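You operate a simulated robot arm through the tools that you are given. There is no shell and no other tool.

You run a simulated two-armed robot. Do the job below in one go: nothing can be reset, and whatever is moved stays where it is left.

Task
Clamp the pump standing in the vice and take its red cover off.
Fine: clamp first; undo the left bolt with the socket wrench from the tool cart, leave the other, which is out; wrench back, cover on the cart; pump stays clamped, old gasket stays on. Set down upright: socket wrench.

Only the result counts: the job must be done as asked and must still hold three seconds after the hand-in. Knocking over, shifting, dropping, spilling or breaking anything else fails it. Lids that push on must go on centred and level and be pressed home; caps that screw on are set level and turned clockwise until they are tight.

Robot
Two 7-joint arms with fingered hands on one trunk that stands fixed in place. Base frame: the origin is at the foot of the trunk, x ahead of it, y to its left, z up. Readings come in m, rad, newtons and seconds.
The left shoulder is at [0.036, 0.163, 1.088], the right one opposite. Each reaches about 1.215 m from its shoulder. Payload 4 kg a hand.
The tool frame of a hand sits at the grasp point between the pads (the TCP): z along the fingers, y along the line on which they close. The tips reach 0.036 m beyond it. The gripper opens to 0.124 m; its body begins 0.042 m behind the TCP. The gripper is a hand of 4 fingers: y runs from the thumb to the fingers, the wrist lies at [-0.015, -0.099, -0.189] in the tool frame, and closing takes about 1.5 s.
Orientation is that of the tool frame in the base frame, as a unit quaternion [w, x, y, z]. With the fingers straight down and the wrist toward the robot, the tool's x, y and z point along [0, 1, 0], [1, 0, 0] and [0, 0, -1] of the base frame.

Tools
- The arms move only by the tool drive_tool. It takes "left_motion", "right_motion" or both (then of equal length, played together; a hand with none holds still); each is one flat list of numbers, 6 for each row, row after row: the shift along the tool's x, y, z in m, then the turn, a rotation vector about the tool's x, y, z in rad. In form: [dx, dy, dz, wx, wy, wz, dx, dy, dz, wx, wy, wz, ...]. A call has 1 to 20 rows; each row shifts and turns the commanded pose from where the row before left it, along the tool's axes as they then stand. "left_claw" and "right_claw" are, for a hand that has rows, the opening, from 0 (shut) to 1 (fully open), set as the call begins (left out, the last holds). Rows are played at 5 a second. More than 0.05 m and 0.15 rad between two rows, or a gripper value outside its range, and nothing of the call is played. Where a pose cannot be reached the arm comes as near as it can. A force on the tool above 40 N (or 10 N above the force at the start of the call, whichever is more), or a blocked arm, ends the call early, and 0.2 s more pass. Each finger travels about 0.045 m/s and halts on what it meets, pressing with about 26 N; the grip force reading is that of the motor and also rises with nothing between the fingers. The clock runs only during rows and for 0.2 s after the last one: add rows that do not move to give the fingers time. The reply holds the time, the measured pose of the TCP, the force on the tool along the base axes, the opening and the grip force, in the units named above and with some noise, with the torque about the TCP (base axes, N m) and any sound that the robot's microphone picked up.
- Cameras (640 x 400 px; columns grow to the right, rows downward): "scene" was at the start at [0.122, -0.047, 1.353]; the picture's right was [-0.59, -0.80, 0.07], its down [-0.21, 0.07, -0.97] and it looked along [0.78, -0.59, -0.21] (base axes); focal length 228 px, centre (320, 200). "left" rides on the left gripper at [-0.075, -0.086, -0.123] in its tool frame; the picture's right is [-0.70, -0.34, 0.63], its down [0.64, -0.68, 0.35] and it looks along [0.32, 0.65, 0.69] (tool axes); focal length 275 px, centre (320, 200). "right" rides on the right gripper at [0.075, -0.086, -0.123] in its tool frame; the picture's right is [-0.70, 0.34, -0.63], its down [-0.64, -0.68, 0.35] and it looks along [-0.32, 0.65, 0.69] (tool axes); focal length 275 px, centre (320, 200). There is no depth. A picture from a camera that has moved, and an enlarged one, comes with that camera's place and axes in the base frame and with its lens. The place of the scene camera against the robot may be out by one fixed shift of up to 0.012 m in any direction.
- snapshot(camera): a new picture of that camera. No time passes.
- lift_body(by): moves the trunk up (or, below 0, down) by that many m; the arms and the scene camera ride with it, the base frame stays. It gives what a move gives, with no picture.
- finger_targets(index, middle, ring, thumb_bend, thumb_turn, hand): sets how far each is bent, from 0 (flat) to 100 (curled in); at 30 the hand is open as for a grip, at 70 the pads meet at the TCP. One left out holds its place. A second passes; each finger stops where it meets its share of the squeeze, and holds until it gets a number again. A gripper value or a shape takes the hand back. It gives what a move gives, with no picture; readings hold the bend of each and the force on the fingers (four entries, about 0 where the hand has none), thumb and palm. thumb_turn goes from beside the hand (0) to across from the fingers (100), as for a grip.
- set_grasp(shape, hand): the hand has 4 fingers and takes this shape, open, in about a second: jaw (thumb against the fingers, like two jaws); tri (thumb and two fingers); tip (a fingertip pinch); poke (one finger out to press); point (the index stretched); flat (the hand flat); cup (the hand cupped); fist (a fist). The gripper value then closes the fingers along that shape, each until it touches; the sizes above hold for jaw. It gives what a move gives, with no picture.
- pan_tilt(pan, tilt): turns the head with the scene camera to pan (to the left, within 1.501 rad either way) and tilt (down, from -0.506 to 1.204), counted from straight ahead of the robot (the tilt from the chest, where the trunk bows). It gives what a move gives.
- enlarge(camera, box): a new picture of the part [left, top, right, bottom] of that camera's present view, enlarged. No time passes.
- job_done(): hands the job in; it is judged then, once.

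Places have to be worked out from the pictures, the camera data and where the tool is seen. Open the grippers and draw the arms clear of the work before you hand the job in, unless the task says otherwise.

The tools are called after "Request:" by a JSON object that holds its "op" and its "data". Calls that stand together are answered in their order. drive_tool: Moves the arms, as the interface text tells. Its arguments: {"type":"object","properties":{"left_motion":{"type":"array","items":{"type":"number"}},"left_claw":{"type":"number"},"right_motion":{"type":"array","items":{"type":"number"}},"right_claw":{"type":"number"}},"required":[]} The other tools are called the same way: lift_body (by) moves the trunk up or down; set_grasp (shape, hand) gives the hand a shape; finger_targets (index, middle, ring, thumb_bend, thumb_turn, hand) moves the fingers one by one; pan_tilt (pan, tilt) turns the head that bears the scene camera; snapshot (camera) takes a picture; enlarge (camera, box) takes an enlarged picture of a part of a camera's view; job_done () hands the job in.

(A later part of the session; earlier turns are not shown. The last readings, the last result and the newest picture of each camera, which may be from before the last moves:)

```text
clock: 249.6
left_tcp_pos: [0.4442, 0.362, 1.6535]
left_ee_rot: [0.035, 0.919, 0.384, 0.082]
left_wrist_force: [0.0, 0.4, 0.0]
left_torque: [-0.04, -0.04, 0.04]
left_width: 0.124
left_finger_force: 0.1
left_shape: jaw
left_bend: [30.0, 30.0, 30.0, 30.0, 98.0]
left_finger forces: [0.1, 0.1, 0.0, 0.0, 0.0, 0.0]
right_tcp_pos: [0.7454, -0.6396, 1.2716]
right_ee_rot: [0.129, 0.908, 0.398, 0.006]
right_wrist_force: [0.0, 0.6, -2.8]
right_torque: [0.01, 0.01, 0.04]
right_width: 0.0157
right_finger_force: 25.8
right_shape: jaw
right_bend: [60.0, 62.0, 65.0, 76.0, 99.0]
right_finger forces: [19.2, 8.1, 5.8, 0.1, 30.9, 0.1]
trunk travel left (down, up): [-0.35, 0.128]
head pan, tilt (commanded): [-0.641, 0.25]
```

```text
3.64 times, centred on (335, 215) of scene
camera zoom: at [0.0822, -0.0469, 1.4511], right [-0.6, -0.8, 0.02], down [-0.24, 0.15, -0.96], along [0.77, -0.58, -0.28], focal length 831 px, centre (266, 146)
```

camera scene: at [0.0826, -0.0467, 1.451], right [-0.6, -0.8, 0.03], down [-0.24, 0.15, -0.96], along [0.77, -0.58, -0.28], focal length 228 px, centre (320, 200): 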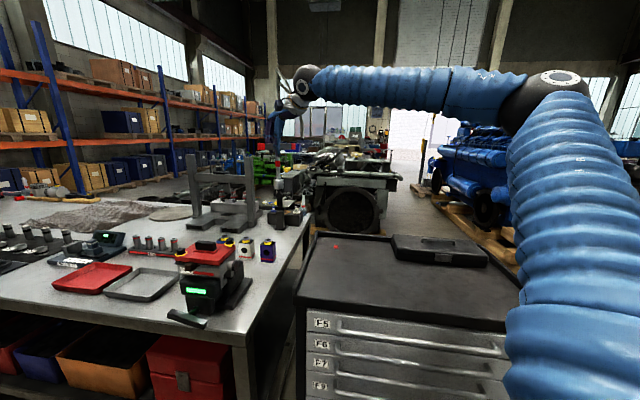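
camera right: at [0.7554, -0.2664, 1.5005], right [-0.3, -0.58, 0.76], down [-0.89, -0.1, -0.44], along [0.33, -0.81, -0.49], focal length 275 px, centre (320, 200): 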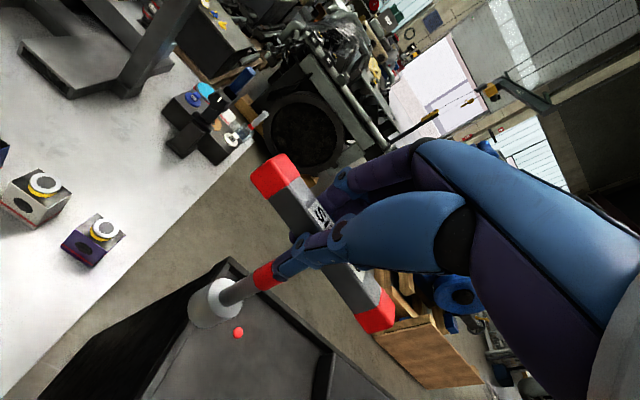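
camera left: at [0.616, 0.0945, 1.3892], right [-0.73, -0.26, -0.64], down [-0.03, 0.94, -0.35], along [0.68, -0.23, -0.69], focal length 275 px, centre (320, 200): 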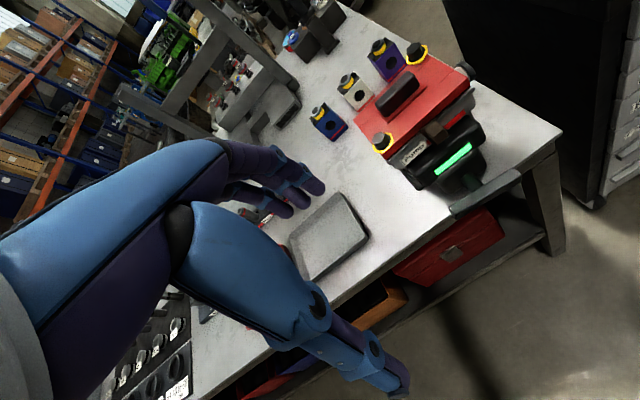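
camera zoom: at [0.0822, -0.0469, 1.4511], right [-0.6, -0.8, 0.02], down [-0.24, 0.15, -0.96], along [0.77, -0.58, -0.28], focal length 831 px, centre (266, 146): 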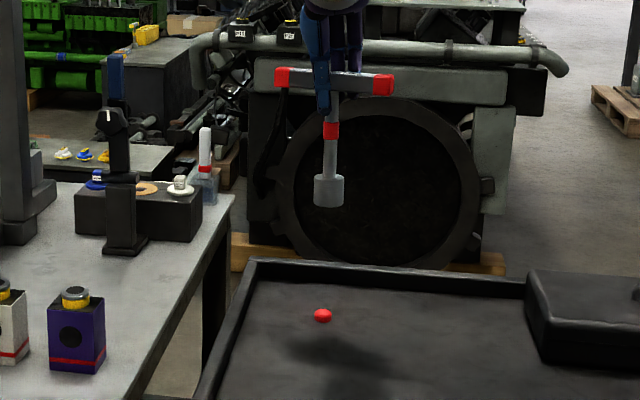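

Socket is within ~3 mm of the peg line. I correct and lower 10 cm.

Request:
{"op": "drive_tool", "data": {"right_motion": [0, 0.0027, 0.0007, 0, 0, 0, 0.003, -0.008, 0.0323, 0, 0, 0, 0.003, -0.008, 0.0323, 0, 0, 0, 0.003, -0.008, 0.0323, 0, 0, 0, 0, 0, 0, 0, 0, 0]}}

Request:
{"op": "enlarge", "data": {"camera": "right", "box": [150, 230, 310, 350]}}

Request:
{"op": "enlarge", "data": {"camera": "scene", "box": [305, 190, 365, 270]}}

```text
clock: 250.8
left_tcp_pos: [0.4432, 0.3621, 1.6544]
left_ee_rot: [0.034, 0.92, 0.382, 0.081]
left_wrist_force: [-0.4, -0.2, -0.3]
left_torque: [-0.02, 0.01, 0.02]
left_width: 0.1241
left_finger_force: 0.1
left_shape: jaw
left_bend: [30.0, 30.0, 30.0, 30.0, 98.0]
left_finger forces: [0.1, 0.0, 0.0, 0.0, 0.1, 0.0]
right_tcp_pos: [0.7504, -0.6395, 1.1708]
right_ee_rot: [0.128, 0.908, 0.398, 0.006]
right_wrist_force: [-0.1, 0.2, -3.2]
right_torque: [0.0, -0.01, -0.01]
right_width: 0.0155
right_finger_force: 25.7
right_shape: jaw
right_bend: [60.0, 62.0, 65.0, 76.0, 99.0]
right_finger forces: [19.0, 8.0, 5.9, 0.0, 30.8, 0.1]
trunk travel left (down, up): [-0.35, 0.128]
head pan, tilt (commanded): [-0.641, 0.25]
```

```text
3.33 times, centred on (230, 290) of right
camera zoom: at [0.7261, -0.5013, 1.2618], right [-0.3, -0.58, 0.76], down [-0.89, -0.1, -0.44], along [0.33, -0.81, -0.49], focal length 918 px, centre (620, -100)
```

zoom: 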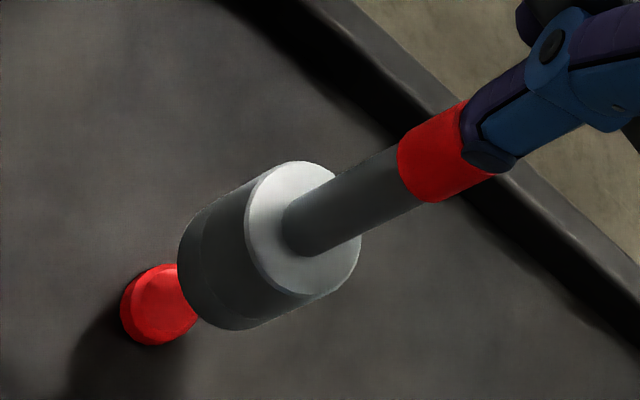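

```text
5.00 times, centred on (335, 230) of scene
camera zoom: at [0.0822, -0.0473, 1.451], right [-0.6, -0.8, 0.02], down [-0.24, 0.15, -0.96], along [0.77, -0.58, -0.28], focal length 1142 px, centre (245, 50)
```

zoom: 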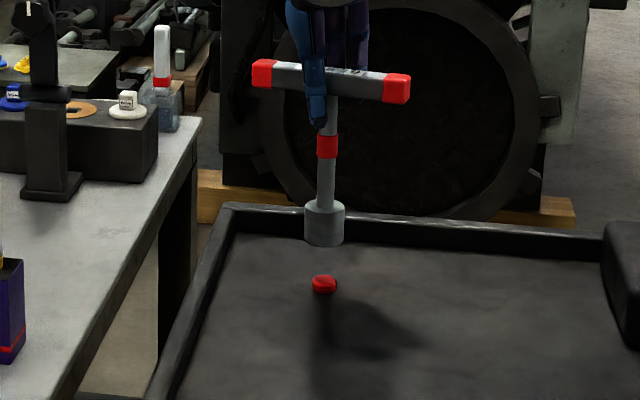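

Aligned in both views (35 mm above the peg). I lower to just over the peg, then further in small steps.

Request:
{"op": "drive_tool", "data": {"right_motion": [0.001, -0.0027, 0.011, 0, 0, 0, 0.001, -0.0027, 0.011, 0, 0, 0, 0.0009, -0.0024, 0.0097, 0, 0, 0, 0.0005, -0.0012, 0.0048, 0, 0, 0, 0, 0, 0, 0, 0, 0]}}

Request:
{"op": "enlarge", "data": {"camera": "right", "box": [150, 230, 310, 350]}}

Request:
{"op": "enlarge", "data": {"camera": "scene", "box": [305, 190, 365, 270]}}

```text
clock: 252.0
left_tcp_pos: [0.444, 0.3616, 1.6537]
left_ee_rot: [0.034, 0.919, 0.384, 0.082]
left_wrist_force: [0.1, 0.0, 0.4]
left_torque: [0.02, 0.0, -0.02]
left_width: 0.1239
left_finger_force: 0.1
left_shape: jaw
left_bend: [30.0, 30.0, 30.0, 30.0, 98.0]
left_finger forces: [0.0, 0.0, 0.1, 0.0, 0.0, 0.0]
right_tcp_pos: [0.7498, -0.6409, 1.1309]
right_ee_rot: [0.128, 0.908, 0.399, 0.006]
right_wrist_force: [0.7, 0.4, -3.1]
right_torque: [0.03, -0.02, -0.01]
right_width: 0.0155
right_finger_force: 25.5
right_shape: jaw
right_bend: [60.0, 62.0, 65.0, 76.0, 99.0]
right_finger forces: [19.0, 8.0, 5.8, 0.1, 30.7, 0.0]
trunk travel left (down, up): [-0.35, 0.128]
head pan, tilt (commanded): [-0.641, 0.25]
```

```text
3.33 times, centred on (230, 290) of right
camera zoom: at [0.7257, -0.502, 1.2232], right [-0.3, -0.58, 0.76], down [-0.89, -0.1, -0.44], along [0.33, -0.81, -0.49], focal length 918 px, centre (620, -100)
```

zoom: 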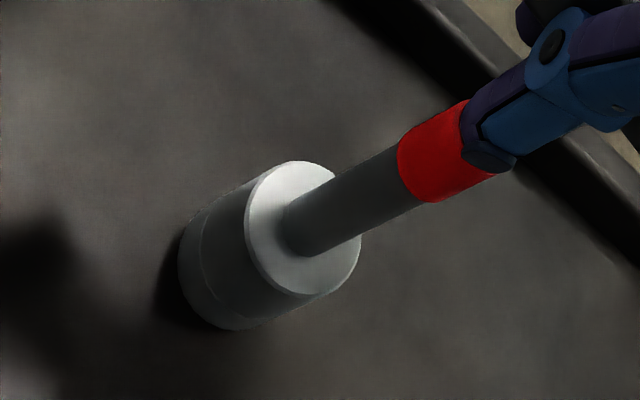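

```text
5.00 times, centred on (335, 230) of scene
camera zoom: at [0.0825, -0.0476, 1.451], right [-0.6, -0.8, 0.02], down [-0.24, 0.15, -0.96], along [0.77, -0.58, -0.28], focal length 1142 px, centre (245, 50)
```

zoom: 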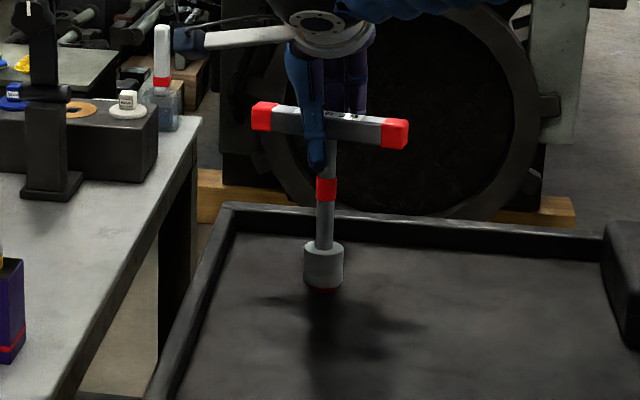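

The peg is inside the socket. I lower the last millimetres until the weight is taken.

Request:
{"op": "drive_tool", "data": {"right_motion": [0.0003, -0.0007, 0.0029, 0, 0, 0, 0.0003, -0.0007, 0.0029, 0, 0, 0, 0, 0, 0, 0, 0, 0]}}

Request:
{"op": "enlarge", "data": {"camera": "scene", "box": [305, 190, 365, 270]}}

```text
clock: 252.8
left_tcp_pos: [0.443, 0.3613, 1.6535]
left_ee_rot: [0.034, 0.919, 0.384, 0.081]
left_wrist_force: [0.1, -0.2, 0.3]
left_torque: [0.01, 0.01, 0.01]
left_width: 0.1238
left_finger_force: 0.0
left_shape: jaw
left_bend: [30.0, 30.0, 30.0, 30.0, 98.0]
left_finger forces: [0.0, 0.0, 0.0, 0.0, 0.0, 0.0]
right_tcp_pos: [0.7498, -0.6412, 1.1263]
right_ee_rot: [0.128, 0.908, 0.398, 0.006]
right_wrist_force: [0.6, 0.7, -2.7]
right_torque: [0.02, 0.0, -0.01]
right_width: 0.0156
right_finger_force: 25.4
right_shape: jaw
right_bend: [60.0, 62.0, 65.0, 76.0, 99.0]
right_finger forces: [19.0, 7.9, 5.8, 0.1, 30.7, 0.0]
trunk travel left (down, up): [-0.35, 0.128]
head pan, tilt (commanded): [-0.641, 0.25]
```

```text
5.00 times, centred on (335, 230) of scene
camera zoom: at [0.0826, -0.0476, 1.451], right [-0.6, -0.8, 0.02], down [-0.24, 0.15, -0.96], along [0.77, -0.58, -0.28], focal length 1142 px, centre (245, 50)
```

zoom: 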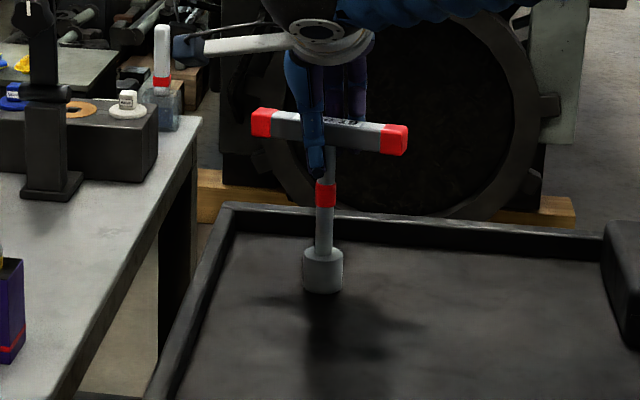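

Not quite touching yet; a little further down.

Request:
{"op": "drive_tool", "data": {"right_motion": [0.0002, -0.0005, 0.0019, 0, 0, 0, 0.0002, -0.0005, 0.0019, 0, 0, 0, 0, 0, 0, 0, 0, 0]}}

Request:
{"op": "enlarge", "data": {"camera": "scene", "box": [305, 190, 365, 270]}}

Request:
{"op": "enlarge", "data": {"camera": "right", "box": [150, 150, 390, 330]}}

```text
clock: 253.6
left_tcp_pos: [0.4428, 0.3623, 1.6547]
left_ee_rot: [0.035, 0.919, 0.383, 0.082]
left_wrist_force: [0.0, -0.8, 0.3]
left_torque: [-0.02, -0.02, 0.02]
left_width: 0.1238
left_finger_force: 0.0
left_shape: jaw
left_bend: [30.0, 30.0, 30.0, 30.0, 98.0]
left_finger forces: [0.0, 0.0, 0.0, 0.0, 0.0, 0.0]
right_tcp_pos: [0.7486, -0.6377, 1.1254]
right_ee_rot: [0.13, 0.908, 0.398, 0.006]
right_wrist_force: [-0.4, 1.2, 13.6]
right_torque: [-0.16, -0.16, 0.02]
right_width: 0.0157
right_finger_force: 25.8
right_shape: jaw
right_bend: [60.0, 62.0, 65.0, 76.0, 99.0]
right_finger forces: [17.1, 9.1, 4.2, 0.0, 32.5, 0.0]
trunk travel left (down, up): [-0.35, 0.128]
head pan, tilt (commanded): [-0.641, 0.25]
```

```text
5.00 times, centred on (335, 230) of scene
camera zoom: at [0.0813, -0.0465, 1.4512], right [-0.6, -0.8, 0.02], down [-0.24, 0.15, -0.96], along [0.77, -0.58, -0.28], focal length 1142 px, centre (245, 50)
```

zoom: 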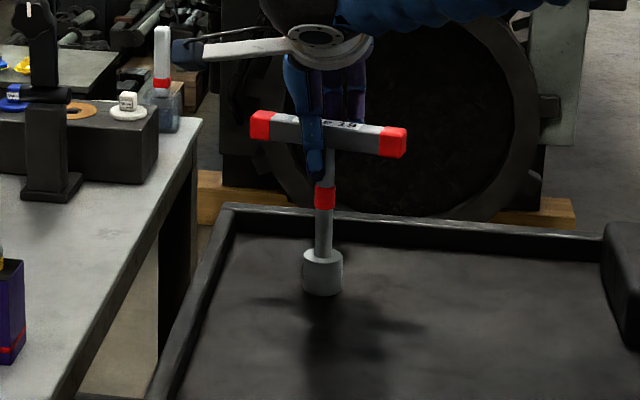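

```text
2.22 times, centred on (270, 240) of right
camera zoom: at [0.7248, -0.5, 1.2159], right [-0.31, -0.58, 0.76], down [-0.89, -0.1, -0.44], along [0.33, -0.81, -0.48], focal length 612 px, centre (431, 111)
```

zoom: 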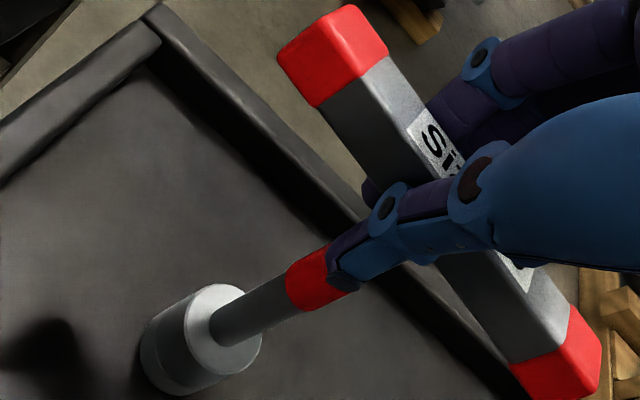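

Seated with 14 N. I relax the press slightly, then open middle and ring fingers first, as before.

Request:
{"op": "drive_tool", "data": {"right_motion": [-0.0001, 0.0004, -0.0015, 0, 0, 0, 0, 0, 0, 0, 0, 0]}}

Request:
{"op": "finger_targets", "data": {"hand": "right", "middle": 28, "ring": 28}}

Request:
{"op": "enlarge", "data": {"camera": "scene", "box": [305, 190, 365, 270]}}

Request:
{"op": "enlarge", "data": {"camera": "right", "box": [150, 150, 390, 330]}}

```text
clock: 254.2
left_tcp_pos: [0.4428, 0.362, 1.6534]
left_ee_rot: [0.035, 0.919, 0.383, 0.081]
left_wrist_force: [-0.3, 0.6, -0.8]
left_torque: [0.01, -0.03, -0.01]
left_width: 0.124
left_finger_force: 0.0
left_shape: jaw
left_bend: [30.0, 30.0, 30.0, 30.0, 98.0]
left_finger forces: [0.1, 0.1, 0.0, 0.1, 0.1, 0.0]
right_tcp_pos: [0.7488, -0.6385, 1.1247]
right_ee_rot: [0.128, 0.908, 0.398, 0.006]
right_wrist_force: [-0.2, -0.2, 10.9]
right_torque: [-0.18, -0.18, -0.03]
right_width: 0.0156
right_finger_force: 26.0
right_shape: jaw
right_bend: [60.0, 62.0, 65.0, 76.0, 99.0]
right_finger forces: [16.9, 9.1, 4.6, 0.0, 32.4, 0.1]
trunk travel left (down, up): [-0.35, 0.128]
head pan, tilt (commanded): [-0.641, 0.25]
```

```text
clock: 255.2
left_tcp_pos: [0.4435, 0.3606, 1.6538]
left_ee_rot: [0.035, 0.92, 0.383, 0.082]
left_wrist_force: [-0.6, -0.4, -0.9]
left_torque: [-0.01, -0.01, 0.0]
left_width: 0.124
left_finger_force: 0.0
left_shape: jaw
left_bend: [30.0, 30.0, 30.0, 30.0, 98.0]
left_finger forces: [0.0, 0.1, 0.0, 0.0, 0.1, 0.0]
right_tcp_pos: [0.7488, -0.6381, 1.1241]
right_ee_rot: [0.128, 0.908, 0.398, 0.006]
right_wrist_force: [-0.1, 1.0, 3.6]
right_torque: [0.03, -0.1, -0.09]
right_width: 0.0075
right_finger_force: 20.5
right_shape: fingers
right_bend: [59.0, 28.0, 28.0, 77.0, 100.0]
right_finger forces: [18.1, 0.0, 0.0, 0.1, 22.3, 0.0]
trunk travel left (down, up): [-0.35, 0.128]
head pan, tilt (commanded): [-0.641, 0.25]
```

```text
5.00 times, centred on (335, 230) of scene
camera zoom: at [0.082, -0.047, 1.451], right [-0.6, -0.8, 0.02], down [-0.24, 0.15, -0.96], along [0.77, -0.58, -0.28], focal length 1142 px, centre (245, 50)
```

zoom: 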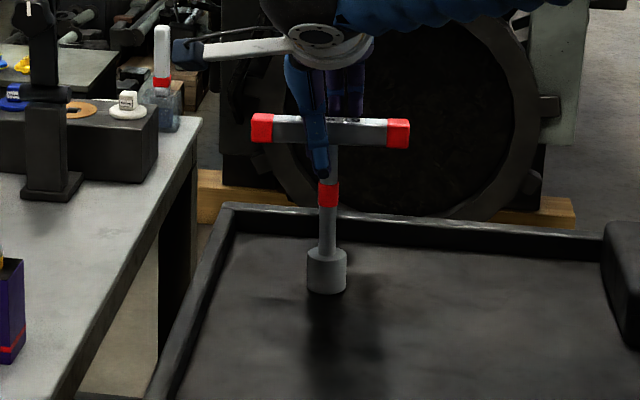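

```text
2.22 times, centred on (270, 240) of right
camera zoom: at [0.7247, -0.5003, 1.2155], right [-0.3, -0.58, 0.76], down [-0.89, -0.1, -0.44], along [0.33, -0.81, -0.49], focal length 612 px, centre (431, 111)
```

zoom: 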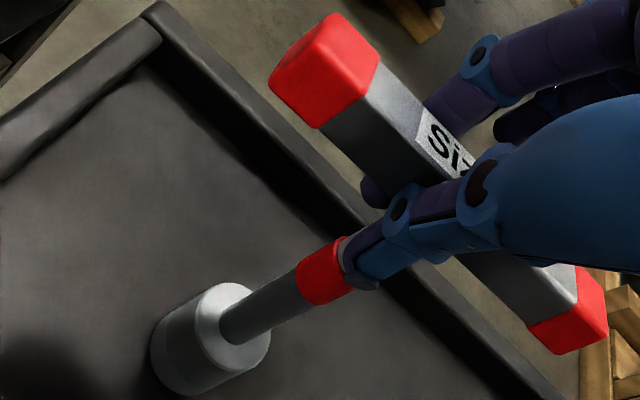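

Thumb and index alone hold; wrench stays upright. Now I ease both slightly.

Request:
{"op": "finger_targets", "data": {"hand": "right", "index": 49, "thumb_bend": 66}}

Request:
{"op": "enlarge", "data": {"camera": "scene", "box": [305, 190, 365, 270]}}

Request:
{"op": "enlarge", "data": {"camera": "right", "box": [150, 150, 390, 330]}}

```text
clock: 256.2
left_tcp_pos: [0.4433, 0.3614, 1.6547]
left_ee_rot: [0.035, 0.919, 0.383, 0.083]
left_wrist_force: [-0.1, 0.6, 0.1]
left_torque: [-0.04, 0.06, 0.04]
left_width: 0.1238
left_finger_force: 0.0
left_shape: jaw
left_bend: [30.0, 30.0, 30.0, 30.0, 98.0]
left_finger forces: [0.0, 0.1, 0.0, 0.1, 0.1, 0.1]
right_tcp_pos: [0.7481, -0.6382, 1.1238]
right_ee_rot: [0.129, 0.908, 0.398, 0.006]
right_wrist_force: [1.2, 0.4, 0.3]
right_torque: [0.01, 0.01, 0.01]
right_width: 0.0392
right_finger_force: 0.1
right_shape: fingers
right_bend: [49.0, 28.0, 28.0, 66.0, 100.0]
right_finger forces: [0.0, 0.0, 0.0, 0.0, 0.3, 0.0]
trunk travel left (down, up): [-0.35, 0.128]
head pan, tilt (commanded): [-0.641, 0.25]
```

```text
5.00 times, centred on (335, 230) of scene
camera zoom: at [0.0823, -0.0473, 1.451], right [-0.6, -0.8, 0.02], down [-0.24, 0.15, -0.96], along [0.77, -0.58, -0.28], focal length 1142 px, centre (245, 50)
```

zoom: 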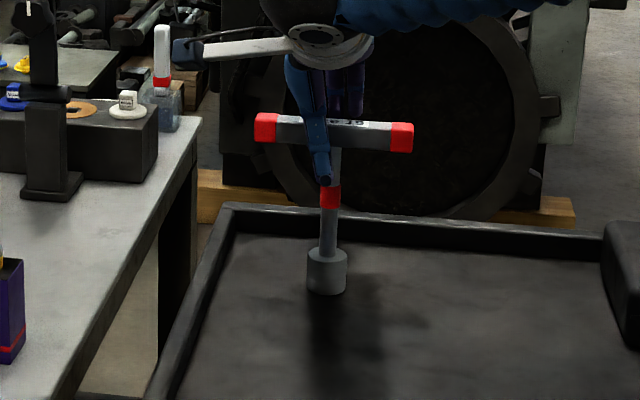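

```text
2.22 times, centred on (270, 240) of right
camera zoom: at [0.7249, -0.5005, 1.2153], right [-0.3, -0.58, 0.76], down [-0.89, -0.1, -0.44], along [0.33, -0.81, -0.49], focal length 612 px, centre (431, 111)
```

zoom: 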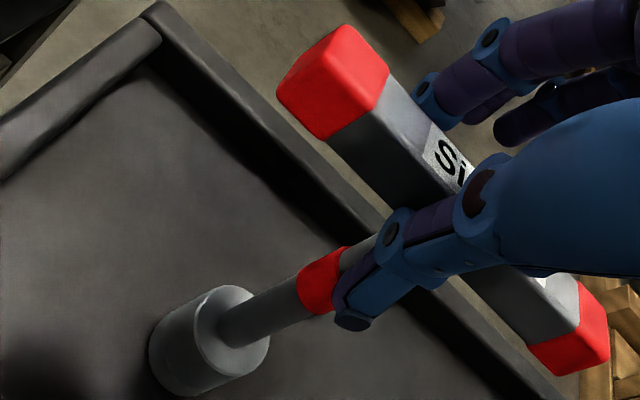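

The wrench stands upright on its own (bar slope exactly natural). I open fully and raise the hand.

Request:
{"op": "finger_targets", "data": {"hand": "right", "index": 25, "thumb_bend": 25}}

Request:
{"op": "enlarge", "data": {"camera": "scene", "box": [305, 190, 365, 270]}}

Request:
{"op": "snapshot", "data": {"camera": "right"}}

```text
clock: 257.2
left_tcp_pos: [0.445, 0.3624, 1.6539]
left_ee_rot: [0.034, 0.919, 0.384, 0.083]
left_wrist_force: [0.4, 0.4, -0.3]
left_torque: [0.02, 0.02, 0.0]
left_width: 0.124
left_finger_force: 0.1
left_shape: jaw
left_bend: [30.0, 30.0, 30.0, 30.0, 98.0]
left_finger forces: [0.1, 0.0, 0.1, 0.0, 0.0, 0.1]
right_tcp_pos: [0.7493, -0.639, 1.1238]
right_ee_rot: [0.129, 0.908, 0.398, 0.006]
right_wrist_force: [0.4, -0.2, -0.2]
right_torque: [-0.02, 0.02, -0.02]
right_width: 0.1319
right_finger_force: 0.1
right_shape: fingers
right_bend: [25.0, 28.0, 28.0, 25.0, 100.0]
right_finger forces: [0.0, 0.0, 0.0, 0.1, 0.0, 0.1]
trunk travel left (down, up): [-0.35, 0.128]
head pan, tilt (commanded): [-0.641, 0.25]
```

```text
5.00 times, centred on (335, 230) of scene
camera zoom: at [0.0823, -0.0474, 1.451], right [-0.6, -0.8, 0.02], down [-0.24, 0.15, -0.96], along [0.77, -0.58, -0.28], focal length 1142 px, centre (245, 50)
```

zoom: 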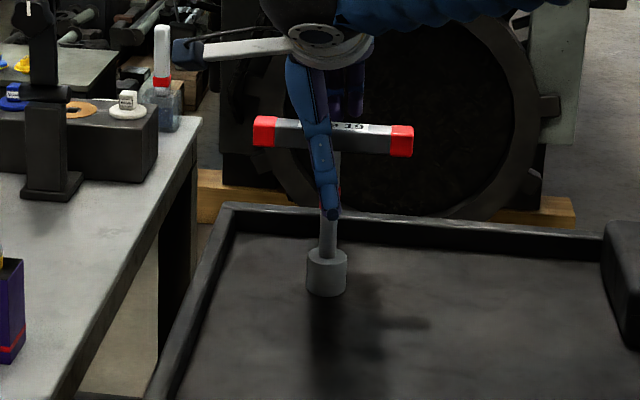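

```text
taken
camera right: at [0.7249, -0.5005, 1.2153], right [-0.3, -0.58, 0.76], down [-0.89, -0.1, -0.44], along [0.33, -0.81, -0.49], focal length 275 px, centre (320, 200)
```

right: 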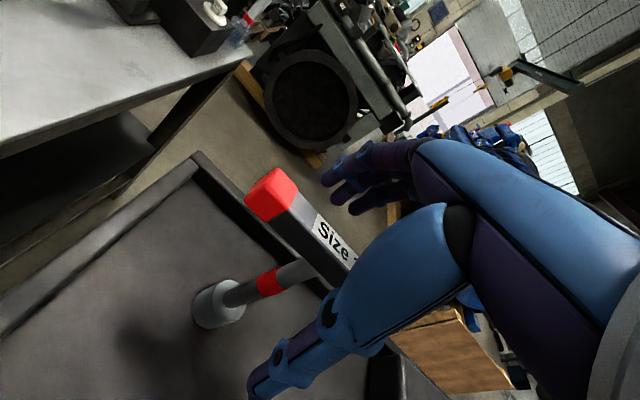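

The wrench stands free. I raise the hand vertically, clear of the bar, then level it.

Request:
{"op": "drive_tool", "data": {"right_motion": [-0.0018, 0.0048, -0.0194, 0, 0, 0, -0.0018, 0.0048, -0.0194, 0, 0, 0, -0.0027, 0.0072, -0.029, 0, 0, 0, -0.0041, 0.0108, -0.0436, 0, 0, 0, -0.0041, 0.0108, -0.0436, 0, 0, 0, -0.0041, 0.0108, -0.0436, 0, 0, 0, -0.0041, 0.0108, -0.0436, 0, 0, 0, 0, 0, 0, 0.12, 0.046, 0, 0, 0, 0, 0.12, 0.046, 0, 0, 0, 0, 0, 0, 0]}}

Request:
{"op": "snapshot", "data": {"camera": "scene"}}

Request:
{"op": "snapshot", "data": {"camera": "right"}}

```text
clock: 259.4
left_tcp_pos: [0.4428, 0.3627, 1.6538]
left_ee_rot: [0.034, 0.92, 0.383, 0.081]
left_wrist_force: [-0.1, 0.6, -0.1]
left_torque: [-0.03, -0.01, 0.0]
left_width: 0.1239
left_finger_force: 0.1
left_shape: jaw
left_bend: [30.0, 30.0, 30.0, 30.0, 98.0]
left_finger forces: [0.0, 0.0, 0.1, 0.1, 0.0, 0.0]
right_tcp_pos: [0.75, -0.6392, 1.3745]
right_ee_rot: [0.0, 0.916, 0.401, 0.0]
right_wrist_force: [0.5, 0.5, -0.2]
right_torque: [0.02, -0.01, 0.01]
right_width: 0.1325
right_finger_force: 0.2
right_shape: fingers
right_bend: [25.0, 28.0, 28.0, 25.0, 100.0]
right_finger forces: [0.0, 0.1, 0.0, 0.0, 0.0, 0.1]
trunk travel left (down, up): [-0.35, 0.128]
head pan, tilt (commanded): [-0.641, 0.25]
```

```text
taken
camera scene: at [0.0819, -0.047, 1.451], right [-0.6, -0.8, 0.02], down [-0.24, 0.15, -0.96], along [0.77, -0.58, -0.28], focal length 228 px, centre (320, 200)
```

scene: 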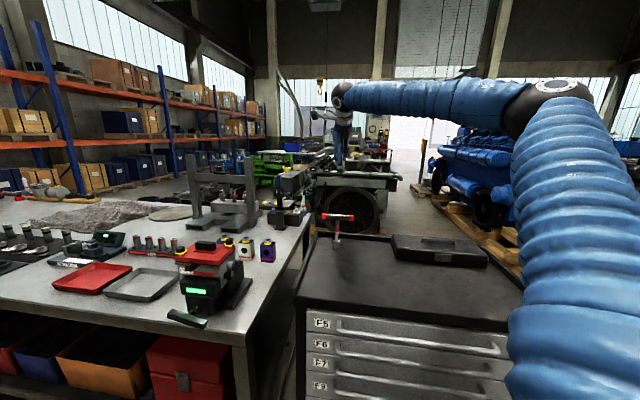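

```text
taken
camera right: at [0.7382, -0.5256, 1.4975], right [-0.22, -0.74, 0.63], down [-0.94, -0.01, -0.35], along [0.26, -0.67, -0.69], focal length 275 px, centre (320, 200)
```

right: 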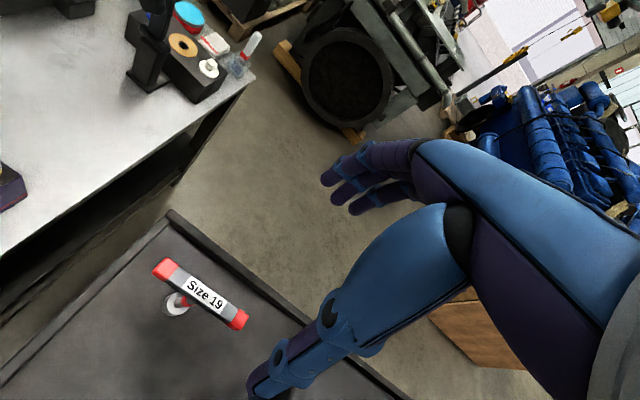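

The wrench is back on its peg, upright, and the vice is green. Now the cover: I bring the right hand over the pump at yaw +45° again.

Request:
{"op": "drive_tool", "data": {"right_motion": [0.0281, -0.0282, -0.0042, 0, 0, 0, 0.0281, -0.0282, -0.0042, 0, 0, 0, 0.0281, -0.0282, -0.0042, 0, 0, 0, 0.0281, -0.0282, -0.0042, 0, 0, 0, 0.0281, -0.0282, -0.0042, 0, 0, 0, 0.0281, -0.0282, -0.0042, 0, 0, 0, 0, 0, 0, 0, 0, -0.139, 0, 0, 0, 0, 0, -0.139, 0, 0, 0, 0, 0, -0.139, 0, 0, 0, 0, 0, -0.139, 0, 0, 0, 0, 0, -0.139, 0, 0, 0, 0, 0, -0.139, 0, 0, 0, 0, 0, -0.139, 0, 0, 0, 0, 0, -0.139, 0, 0, 0, 0, 0, -0.139, 0, 0, 0, 0, 0, -0.139, 0, 0, 0, 0, 0, -0.139], "right_claw": 1}}

Request:
{"op": "drive_tool", "data": {"right_motion": [0.0213, 0.0348, 0.0167, 0, 0, 0, 0.0213, 0.0348, 0.0167, 0, 0, 0, 0.0213, 0.0348, 0.0167, 0, 0, 0, 0.0213, 0.0348, 0.0167, 0, 0, 0, 0.0213, 0.0348, 0.0167, 0, 0, 0, 0.0213, 0.0348, 0.0167, 0, 0, 0, 0, 0, 0, 0, 0, 0]}}

Request:
{"op": "pan_tilt", "data": {"pan": -0.45, "tilt": 0.35}}

Request:
{"op": "snapshot", "data": {"camera": "right"}}

Request:
{"op": "enlarge", "data": {"camera": "scene", "box": [200, 130, 320, 250]}}

```text
clock: 263.0
left_tcp_pos: [0.4444, 0.3622, 1.6537]
left_ee_rot: [0.035, 0.92, 0.382, 0.082]
left_wrist_force: [0.0, 0.2, -0.7]
left_torque: [-0.02, 0.01, -0.01]
left_width: 0.1237
left_finger_force: 0.1
left_shape: jaw
left_bend: [30.0, 30.0, 30.0, 30.0, 98.0]
left_finger forces: [0.0, 0.0, 0.1, 0.0, 0.0, 0.1]
right_tcp_pos: [0.7415, -0.403, 1.3991]
right_ee_rot: [0.0, 0.382, 0.924, 0.0]
right_wrist_force: [0.3, 0.0, 0.2]
right_torque: [0.01, 0.05, 0.01]
right_width: 0.1234
right_finger_force: 0.1
right_shape: jaw
right_bend: [30.0, 30.0, 30.0, 30.0, 98.0]
right_finger forces: [0.1, 0.1, 0.0, 0.0, 0.1, 0.0]
trunk travel left (down, up): [-0.35, 0.128]
head pan, tilt (commanded): [-0.641, 0.25]
```

```text
clock: 264.6
left_tcp_pos: [0.4431, 0.3612, 1.6544]
left_ee_rot: [0.034, 0.919, 0.383, 0.083]
left_wrist_force: [0.4, -0.5, -0.2]
left_torque: [0.02, -0.01, 0.0]
left_width: 0.1238
left_finger_force: 0.1
left_shape: jaw
left_bend: [30.0, 30.0, 30.0, 30.0, 98.0]
left_finger forces: [0.0, 0.0, 0.0, 0.0, 0.1, 0.0]
right_tcp_pos: [0.7928, -0.1649, 1.3003]
right_ee_rot: [0.0, 0.384, 0.923, 0.001]
right_wrist_force: [0.2, -0.9, 0.4]
right_torque: [0.0, -0.01, -0.01]
right_width: 0.1238
right_finger_force: 0.0
right_shape: jaw
right_bend: [30.0, 30.0, 30.0, 30.0, 98.0]
right_finger forces: [0.0, 0.1, 0.0, 0.0, 0.0, 0.0]
trunk travel left (down, up): [-0.35, 0.128]
head pan, tilt (commanded): [-0.641, 0.25]
```

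```text
clock: 265.3
left_tcp_pos: [0.4433, 0.3622, 1.6534]
left_ee_rot: [0.034, 0.919, 0.383, 0.082]
left_wrist_force: [0.1, 0.5, -0.3]
left_torque: [-0.02, 0.0, 0.02]
left_width: 0.1237
left_finger_force: 0.1
left_shape: jaw
left_bend: [30.0, 30.0, 30.0, 30.0, 98.0]
left_finger forces: [0.1, 0.0, 0.0, 0.0, 0.0, 0.1]
right_tcp_pos: [0.7935, -0.1646, 1.2996]
right_ee_rot: [0.002, 0.383, 0.924, 0.0]
right_wrist_force: [0.3, 0.3, 0.6]
right_torque: [-0.03, 0.02, -0.03]
right_width: 0.1238
right_finger_force: 0.0
right_shape: jaw
right_bend: [30.0, 30.0, 30.0, 30.0, 98.0]
right_finger forces: [0.1, 0.0, 0.0, 0.0, 0.0, 0.1]
trunk travel left (down, up): [-0.35, 0.128]
head pan, tilt (commanded): [-0.45, 0.351]
```

```text
taken
camera right: at [0.6804, -0.1714, 1.4222], right [0.73, -0.25, 0.63], down [-0.03, -0.94, -0.35], along [0.68, 0.23, -0.69], focal length 275 px, centre (320, 200)
```

right: 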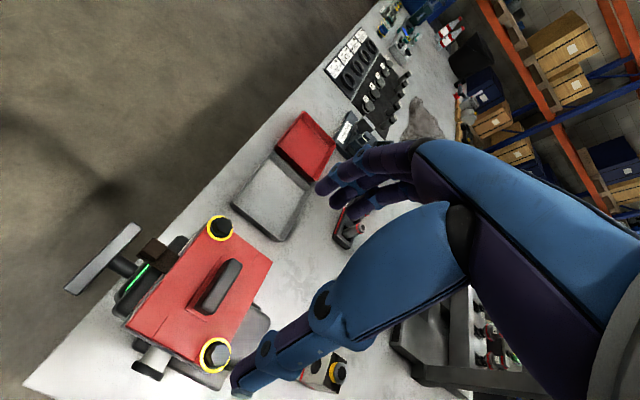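

```text
3.33 times, centred on (260, 190) of scene
camera zoom: at [0.0911, -0.0318, 1.4412], right [-0.44, -0.9, 0.02], down [-0.35, 0.15, -0.93], along [0.83, -0.41, -0.38], focal length 762 px, centre (520, 233)
```

zoom: 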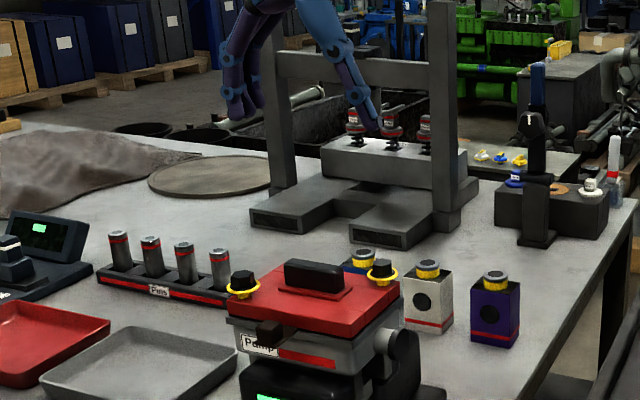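

I zoom to fix the handle position relative to the hand.

Request:
{"op": "enlarge", "data": {"camera": "right", "box": [170, 200, 290, 380]}}

```text
2.22 times, centred on (230, 290) of right
camera zoom: at [0.6804, -0.1714, 1.4222], right [0.73, -0.25, 0.63], down [-0.03, -0.94, -0.35], along [0.68, 0.23, -0.69], focal length 612 px, centre (520, 0)
```

zoom: 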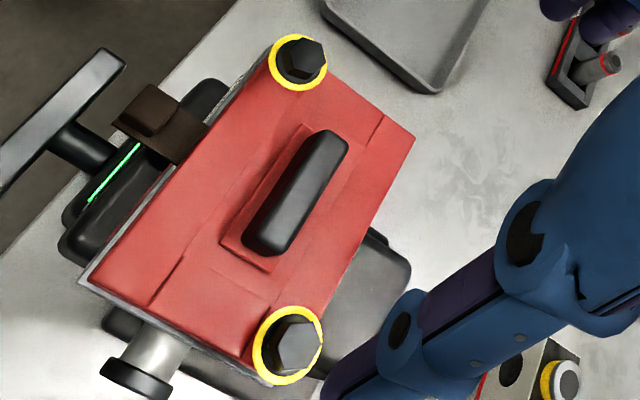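

Handle centre sits at tool (−4, +9) mm; I want it at (+4, +13) mm so index and thumb pinch its ends. I shift, retract middle and ring fingers, and lower to z≈1.15.

Request:
{"op": "drive_tool", "data": {"right_motion": [-0.0082, -0.004, 0, 0, 0, 0, 0, 0, 0.045, 0, 0, 0, 0, 0, 0.045, 0, 0, 0, 0, 0, 0.045, 0, 0, 0, 0, 0, 0, 0, 0, 0]}}

Request:
{"op": "finger_targets", "data": {"hand": "right", "middle": 15, "ring": 15, "index": 31, "thumb_bend": 31}}

Request:
{"op": "snapshot", "data": {"camera": "right"}}

Request:
{"op": "enlarge", "data": {"camera": "scene", "box": [220, 160, 300, 230]}}

```text
clock: 266.5
left_tcp_pos: [0.4428, 0.3619, 1.6536]
left_ee_rot: [0.034, 0.919, 0.383, 0.082]
left_wrist_force: [0.2, 0.7, -0.1]
left_torque: [0.0, 0.0, 0.02]
left_width: 0.1235
left_finger_force: 0.0
left_shape: jaw
left_bend: [30.0, 30.0, 30.0, 30.0, 98.0]
left_finger forces: [0.0, 0.1, 0.0, 0.0, 0.0, 0.0]
right_tcp_pos: [0.7994, -0.1743, 1.164]
right_ee_rot: [0.001, 0.384, 0.923, 0.0]
right_wrist_force: [0.2, 0.1, 0.1]
right_torque: [0.02, 0.01, -0.02]
right_width: 0.1236
right_finger_force: 0.0
right_shape: jaw
right_bend: [30.0, 30.0, 30.0, 30.0, 98.0]
right_finger forces: [0.0, 0.0, 0.0, 0.0, 0.1, 0.0]
trunk travel left (down, up): [-0.35, 0.128]
head pan, tilt (commanded): [-0.45, 0.351]
```

```text
clock: 267.5
left_tcp_pos: [0.4422, 0.3627, 1.6545]
left_ee_rot: [0.034, 0.919, 0.384, 0.082]
left_wrist_force: [0.7, -0.2, 0.0]
left_torque: [0.02, -0.02, -0.02]
left_width: 0.124
left_finger_force: 0.0
left_shape: jaw
left_bend: [30.0, 30.0, 30.0, 30.0, 98.0]
left_finger forces: [0.0, 0.1, 0.0, 0.0, 0.0, 0.0]
right_tcp_pos: [0.7993, -0.1742, 1.1634]
right_ee_rot: [0.001, 0.384, 0.923, 0.001]
right_wrist_force: [0.5, 0.1, 0.2]
right_torque: [0.04, -0.01, -0.03]
right_width: 0.1206
right_finger_force: 0.0
right_shape: fingers
right_bend: [31.0, 15.0, 15.0, 31.0, 98.0]
right_finger forces: [0.0, 0.1, 0.0, 0.0, 0.0, 0.0]
trunk travel left (down, up): [-0.35, 0.128]
head pan, tilt (commanded): [-0.45, 0.351]
```

```text
taken
camera right: at [0.686, -0.1811, 1.2861], right [0.73, -0.25, 0.63], down [-0.03, -0.94, -0.35], along [0.68, 0.23, -0.69], focal length 275 px, centre (320, 200)
```

right: 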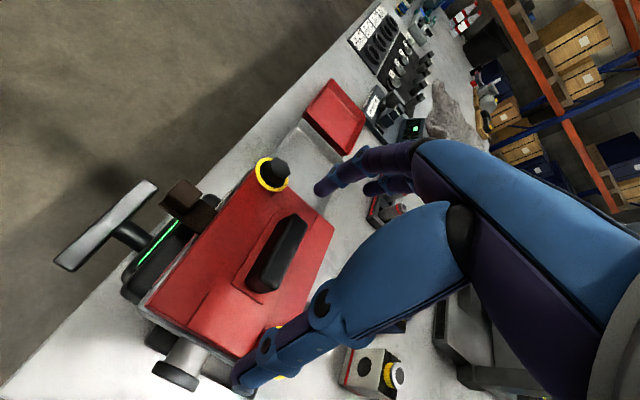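

```text
5.71 times, centred on (260, 195) of scene
camera zoom: at [0.0909, -0.0319, 1.4412], right [-0.43, -0.9, 0.02], down [-0.35, 0.15, -0.93], along [0.83, -0.41, -0.38], focal length 1306 px, centre (663, 229)
```

zoom: 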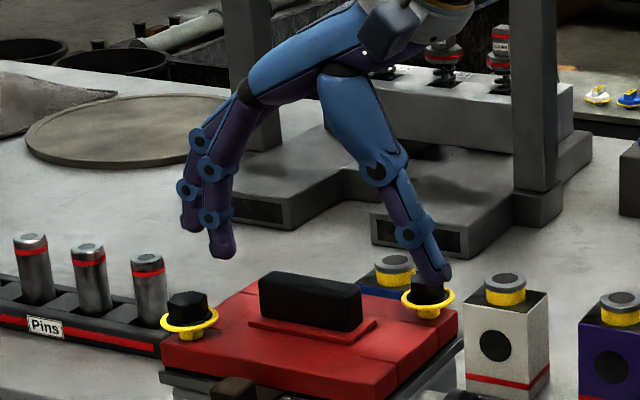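

Index and thumb are lined up with the handle ends, with ~4–6 mm clearance to both bolts. I lower to z≈1.13.

Request:
{"op": "drive_tool", "data": {"right_motion": [0, 0, 0.015, 0, 0, 0, 0, 0, 0.014, 0, 0, 0, 0, 0, 0, 0, 0, 0]}}

Request:
{"op": "enlarge", "data": {"camera": "right", "box": [190, 130, 390, 390]}}

Request:
{"op": "enlarge", "data": {"camera": "scene", "box": [220, 160, 300, 230]}}

```text
clock: 268.3
left_tcp_pos: [0.4437, 0.3619, 1.6543]
left_ee_rot: [0.034, 0.919, 0.383, 0.082]
left_wrist_force: [0.5, 0.6, -0.5]
left_torque: [0.05, -0.02, 0.0]
left_width: 0.1241
left_finger_force: 0.1
left_shape: jaw
left_bend: [30.0, 30.0, 30.0, 30.0, 98.0]
left_finger forces: [0.0, 0.1, 0.1, 0.1, 0.2, 0.0]
right_tcp_pos: [0.799, -0.1732, 1.1333]
right_ee_rot: [0.001, 0.384, 0.924, 0.0]
right_wrist_force: [-0.3, -0.3, -0.2]
right_torque: [0.0, 0.03, -0.02]
right_width: 0.1205
right_finger_force: 0.0
right_shape: fingers
right_bend: [31.0, 15.0, 15.0, 31.0, 98.0]
right_finger forces: [0.0, 0.1, 0.0, 0.1, 0.1, 0.0]
trunk travel left (down, up): [-0.35, 0.128]
head pan, tilt (commanded): [-0.45, 0.351]
```

```text
1.54 times, centred on (290, 260) of right
camera zoom: at [0.6862, -0.1803, 1.2564], right [0.73, -0.25, 0.63], down [-0.03, -0.94, -0.35], along [0.68, 0.23, -0.69], focal length 424 px, centre (366, 108)
```

zoom: 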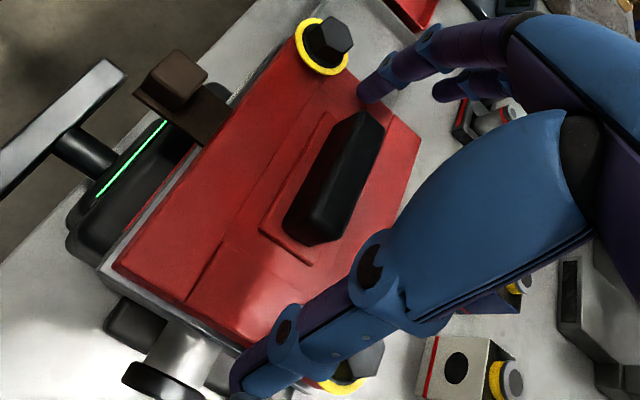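

```text
5.71 times, centred on (260, 195) of scene
camera zoom: at [0.0908, -0.032, 1.4412], right [-0.43, -0.9, 0.02], down [-0.35, 0.15, -0.93], along [0.83, -0.41, -0.38], focal length 1306 px, centre (663, 229)
```

zoom: 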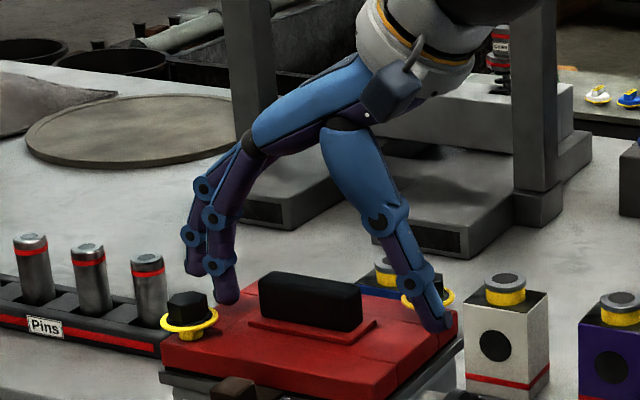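

No contact. I lower 3 mm more and close index and thumb on the handle ends.

Request:
{"op": "drive_tool", "data": {"right_motion": [0, 0, 0.003, 0, 0, 0, 0, 0, 0, 0, 0, 0]}}

Request:
{"op": "finger_targets", "data": {"hand": "right", "index": 75, "thumb_bend": 80}}

Request:
{"op": "enlarge", "data": {"camera": "right", "box": [190, 130, 390, 390]}}

Request:
{"op": "enlarge", "data": {"camera": "scene", "box": [220, 160, 300, 230]}}

```text
clock: 268.9
left_tcp_pos: [0.4431, 0.3615, 1.6544]
left_ee_rot: [0.034, 0.92, 0.382, 0.081]
left_wrist_force: [0.5, -0.5, -0.1]
left_torque: [0.04, 0.0, -0.02]
left_width: 0.1239
left_finger_force: 0.1
left_shape: jaw
left_bend: [30.0, 30.0, 30.0, 30.0, 98.0]
left_finger forces: [0.1, 0.0, 0.0, 0.0, 0.0, 0.0]
right_tcp_pos: [0.8003, -0.1723, 1.1308]
right_ee_rot: [0.0, 0.383, 0.924, 0.0]
right_wrist_force: [0.5, 0.2, -0.4]
right_torque: [0.01, -0.02, -0.01]
right_width: 0.1205
right_finger_force: 0.1
right_shape: fingers
right_bend: [31.0, 15.0, 15.0, 31.0, 98.0]
right_finger forces: [0.0, 0.0, 0.0, 0.1, 0.0, 0.0]
trunk travel left (down, up): [-0.35, 0.128]
head pan, tilt (commanded): [-0.45, 0.351]
```

```text
clock: 269.9
left_tcp_pos: [0.4404, 0.3588, 1.6547]
left_ee_rot: [0.034, 0.92, 0.383, 0.083]
left_wrist_force: [-0.1, 0.0, -0.4]
left_torque: [-0.01, -0.01, -0.01]
left_width: 0.1239
left_finger_force: 0.0
left_shape: jaw
left_bend: [30.0, 30.0, 30.0, 30.0, 98.0]
left_finger forces: [0.0, 0.0, 0.0, 0.1, 0.0, 0.0]
right_tcp_pos: [0.7977, -0.1755, 1.1342]
right_ee_rot: [0.002, 0.383, 0.924, 0.001]
right_wrist_force: [-10.4, -20.3, 23.8]
right_torque: [0.41, -0.21, -0.07]
right_width: 0.065
right_finger_force: 25.7
right_shape: fingers
right_bend: [40.0, 15.0, 15.0, 60.0, 97.0]
right_finger forces: [16.9, 0.0, 0.1, 0.0, 33.2, 0.0]
trunk travel left (down, up): [-0.35, 0.128]
head pan, tilt (commanded): [-0.45, 0.351]
```

```text
1.54 times, centred on (290, 260) of right
camera zoom: at [0.6839, -0.183, 1.2557], right [0.73, -0.26, 0.64], down [-0.03, -0.94, -0.35], along [0.69, 0.24, -0.69], focal length 424 px, centre (366, 108)
```

zoom: 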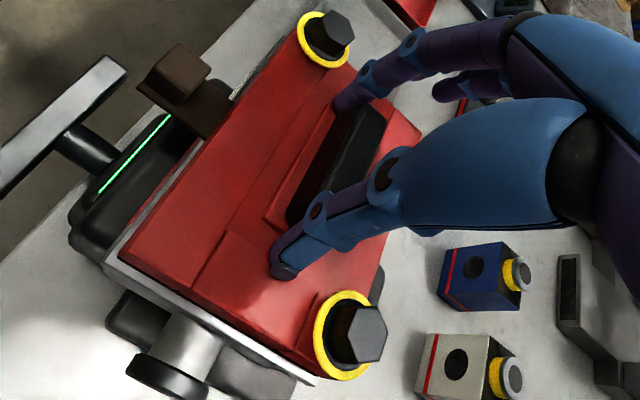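

```text
5.71 times, centred on (260, 195) of scene
camera zoom: at [0.0879, -0.0342, 1.4415], right [-0.44, -0.9, 0.02], down [-0.35, 0.15, -0.93], along [0.83, -0.41, -0.38], focal length 1306 px, centre (663, 229)
```

zoom: 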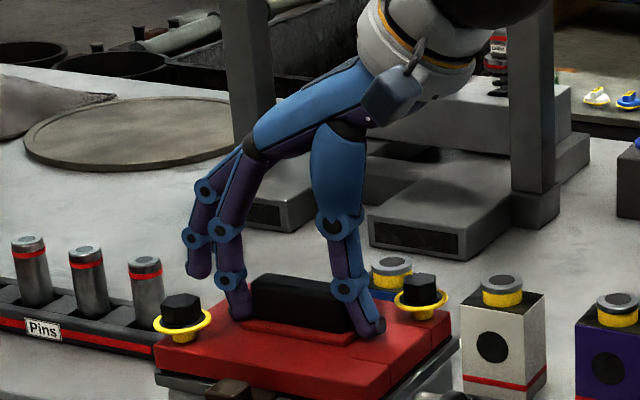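

Much firmer now (index 17 N, thumb 33 N). I ease the hand 4 mm toward the thumb side and 4 mm up to balance.

Request:
{"op": "drive_tool", "data": {"right_motion": [0, -0.002, -0.002, 0, 0, 0, 0, -0.002, -0.002, 0, 0, 0, 0, 0, 0, 0, 0, 0]}}

Request:
{"op": "enlarge", "data": {"camera": "scene", "box": [220, 160, 300, 230]}}

```text
clock: 270.7
left_tcp_pos: [0.4431, 0.3612, 1.6534]
left_ee_rot: [0.033, 0.919, 0.383, 0.082]
left_wrist_force: [-0.3, 0.5, -0.3]
left_torque: [-0.04, 0.0, 0.02]
left_width: 0.124
left_finger_force: 0.0
left_shape: jaw
left_bend: [30.0, 30.0, 30.0, 30.0, 98.0]
left_finger forces: [0.0, 0.0, 0.1, 0.1, 0.1, 0.1]
right_tcp_pos: [0.7976, -0.1766, 1.1345]
right_ee_rot: [0.0, 0.382, 0.924, -0.001]
right_wrist_force: [-4.8, -12.4, 3.2]
right_torque: [0.02, -0.17, -0.13]
right_width: 0.0642
right_finger_force: 16.9
right_shape: fingers
right_bend: [40.0, 15.0, 15.0, 60.0, 98.0]
right_finger forces: [12.0, 0.1, 0.1, 0.0, 21.9, 0.1]
trunk travel left (down, up): [-0.35, 0.128]
head pan, tilt (commanded): [-0.45, 0.351]
```

```text
5.71 times, centred on (260, 195) of scene
camera zoom: at [0.0904, -0.0332, 1.441], right [-0.43, -0.9, 0.02], down [-0.35, 0.15, -0.93], along [0.83, -0.41, -0.38], focal length 1306 px, centre (663, 229)
```

zoom: 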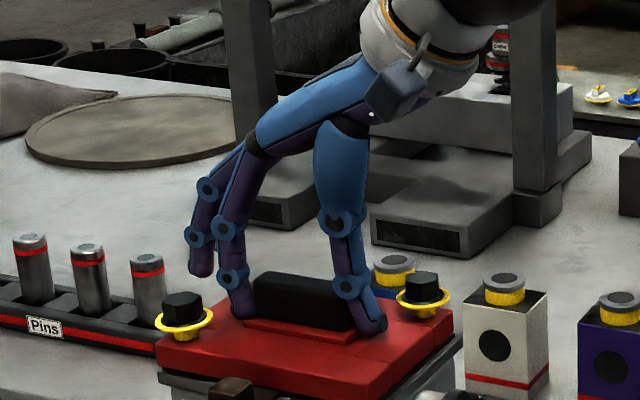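

The cover seems to have shifted slightly under the thumb's push, so it is loose now. I lift gently.

Request:
{"op": "drive_tool", "data": {"right_motion": [0, -0.001, -0.003, 0, 0, 0, 0, 0, -0.003, 0, 0, 0, 0, 0, 0, 0, 0, 0]}}

Request:
{"op": "enlarge", "data": {"camera": "scene", "box": [220, 160, 300, 230]}}

```text
clock: 271.5
left_tcp_pos: [0.4452, 0.3616, 1.6532]
left_ee_rot: [0.034, 0.92, 0.382, 0.082]
left_wrist_force: [0.4, 0.0, -0.2]
left_torque: [0.02, 0.03, -0.02]
left_width: 0.1238
left_finger_force: 0.0
left_shape: jaw
left_bend: [30.0, 30.0, 30.0, 30.0, 98.0]
left_finger forces: [0.0, 0.0, 0.0, 0.0, 0.0, 0.1]
right_tcp_pos: [0.7962, -0.1749, 1.1403]
right_ee_rot: [0.0, 0.383, 0.924, -0.001]
right_wrist_force: [-3.1, -8.7, -7.7]
right_torque: [-0.51, 0.17, -0.1]
right_width: 0.0624
right_finger_force: 15.8
right_shape: fingers
right_bend: [40.0, 15.0, 15.0, 62.0, 98.0]
right_finger forces: [12.7, 0.0, 0.1, 0.0, 19.7, 0.0]
trunk travel left (down, up): [-0.35, 0.128]
head pan, tilt (commanded): [-0.45, 0.351]
```

```text
5.71 times, centred on (260, 195) of scene
camera zoom: at [0.0913, -0.0328, 1.4411], right [-0.43, -0.9, 0.02], down [-0.35, 0.15, -0.93], along [0.83, -0.41, -0.38], focal length 1306 px, centre (663, 229)
```

zoom: 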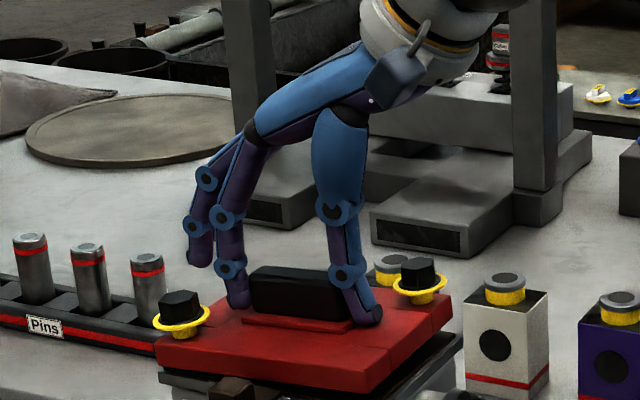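

The cover is coming off (7.7 N, right end rising first). I continue lifting slowly.

Request:
{"op": "drive_tool", "data": {"right_motion": [0, 0, -0.003, 0, 0, 0, 0, 0, -0.003, 0, 0, 0, 0, 0, 0, 0, 0, 0]}}

Request:
{"op": "enlarge", "data": {"camera": "scene", "box": [220, 150, 300, 230]}}

Request:
{"op": "enlarge", "data": {"camera": "right", "box": [190, 130, 390, 390]}}

```text
clock: 272.3
left_tcp_pos: [0.4439, 0.3612, 1.6536]
left_ee_rot: [0.033, 0.92, 0.383, 0.082]
left_wrist_force: [0.0, -0.1, 0.2]
left_torque: [-0.01, 0.02, -0.01]
left_width: 0.1238
left_finger_force: 0.1
left_shape: jaw
left_bend: [30.0, 30.0, 30.0, 30.0, 98.0]
left_finger forces: [0.0, 0.1, 0.0, 0.0, 0.0, 0.0]
right_tcp_pos: [0.7972, -0.1749, 1.1469]
right_ee_rot: [0.0, 0.384, 0.923, 0.001]
right_wrist_force: [-0.6, -0.4, -3.5]
right_torque: [-0.09, 0.04, -0.01]
right_width: 0.0615
right_finger_force: 14.8
right_shape: fingers
right_bend: [37.0, 15.0, 15.0, 63.0, 98.0]
right_finger forces: [15.5, 0.1, 0.1, 0.0, 14.9, 0.0]
trunk travel left (down, up): [-0.35, 0.128]
head pan, tilt (commanded): [-0.45, 0.351]
```

```text
5.00 times, centred on (260, 190) of scene
camera zoom: at [0.0913, -0.032, 1.4411], right [-0.43, -0.9, 0.02], down [-0.35, 0.15, -0.93], along [0.83, -0.41, -0.38], focal length 1142 px, centre (620, 250)
```

zoom: 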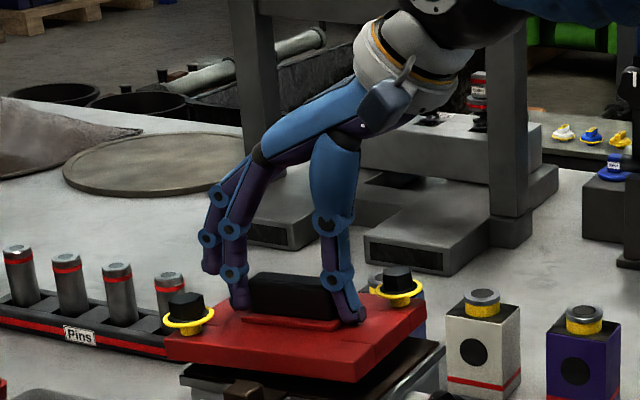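

```text
1.54 times, centred on (290, 260) of right
camera zoom: at [0.6834, -0.1815, 1.2705], right [0.73, -0.25, 0.63], down [-0.03, -0.94, -0.35], along [0.68, 0.24, -0.69], focal length 424 px, centre (366, 108)
```

zoom: 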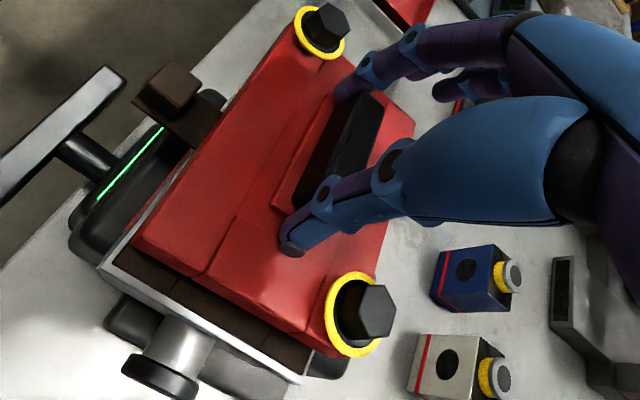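

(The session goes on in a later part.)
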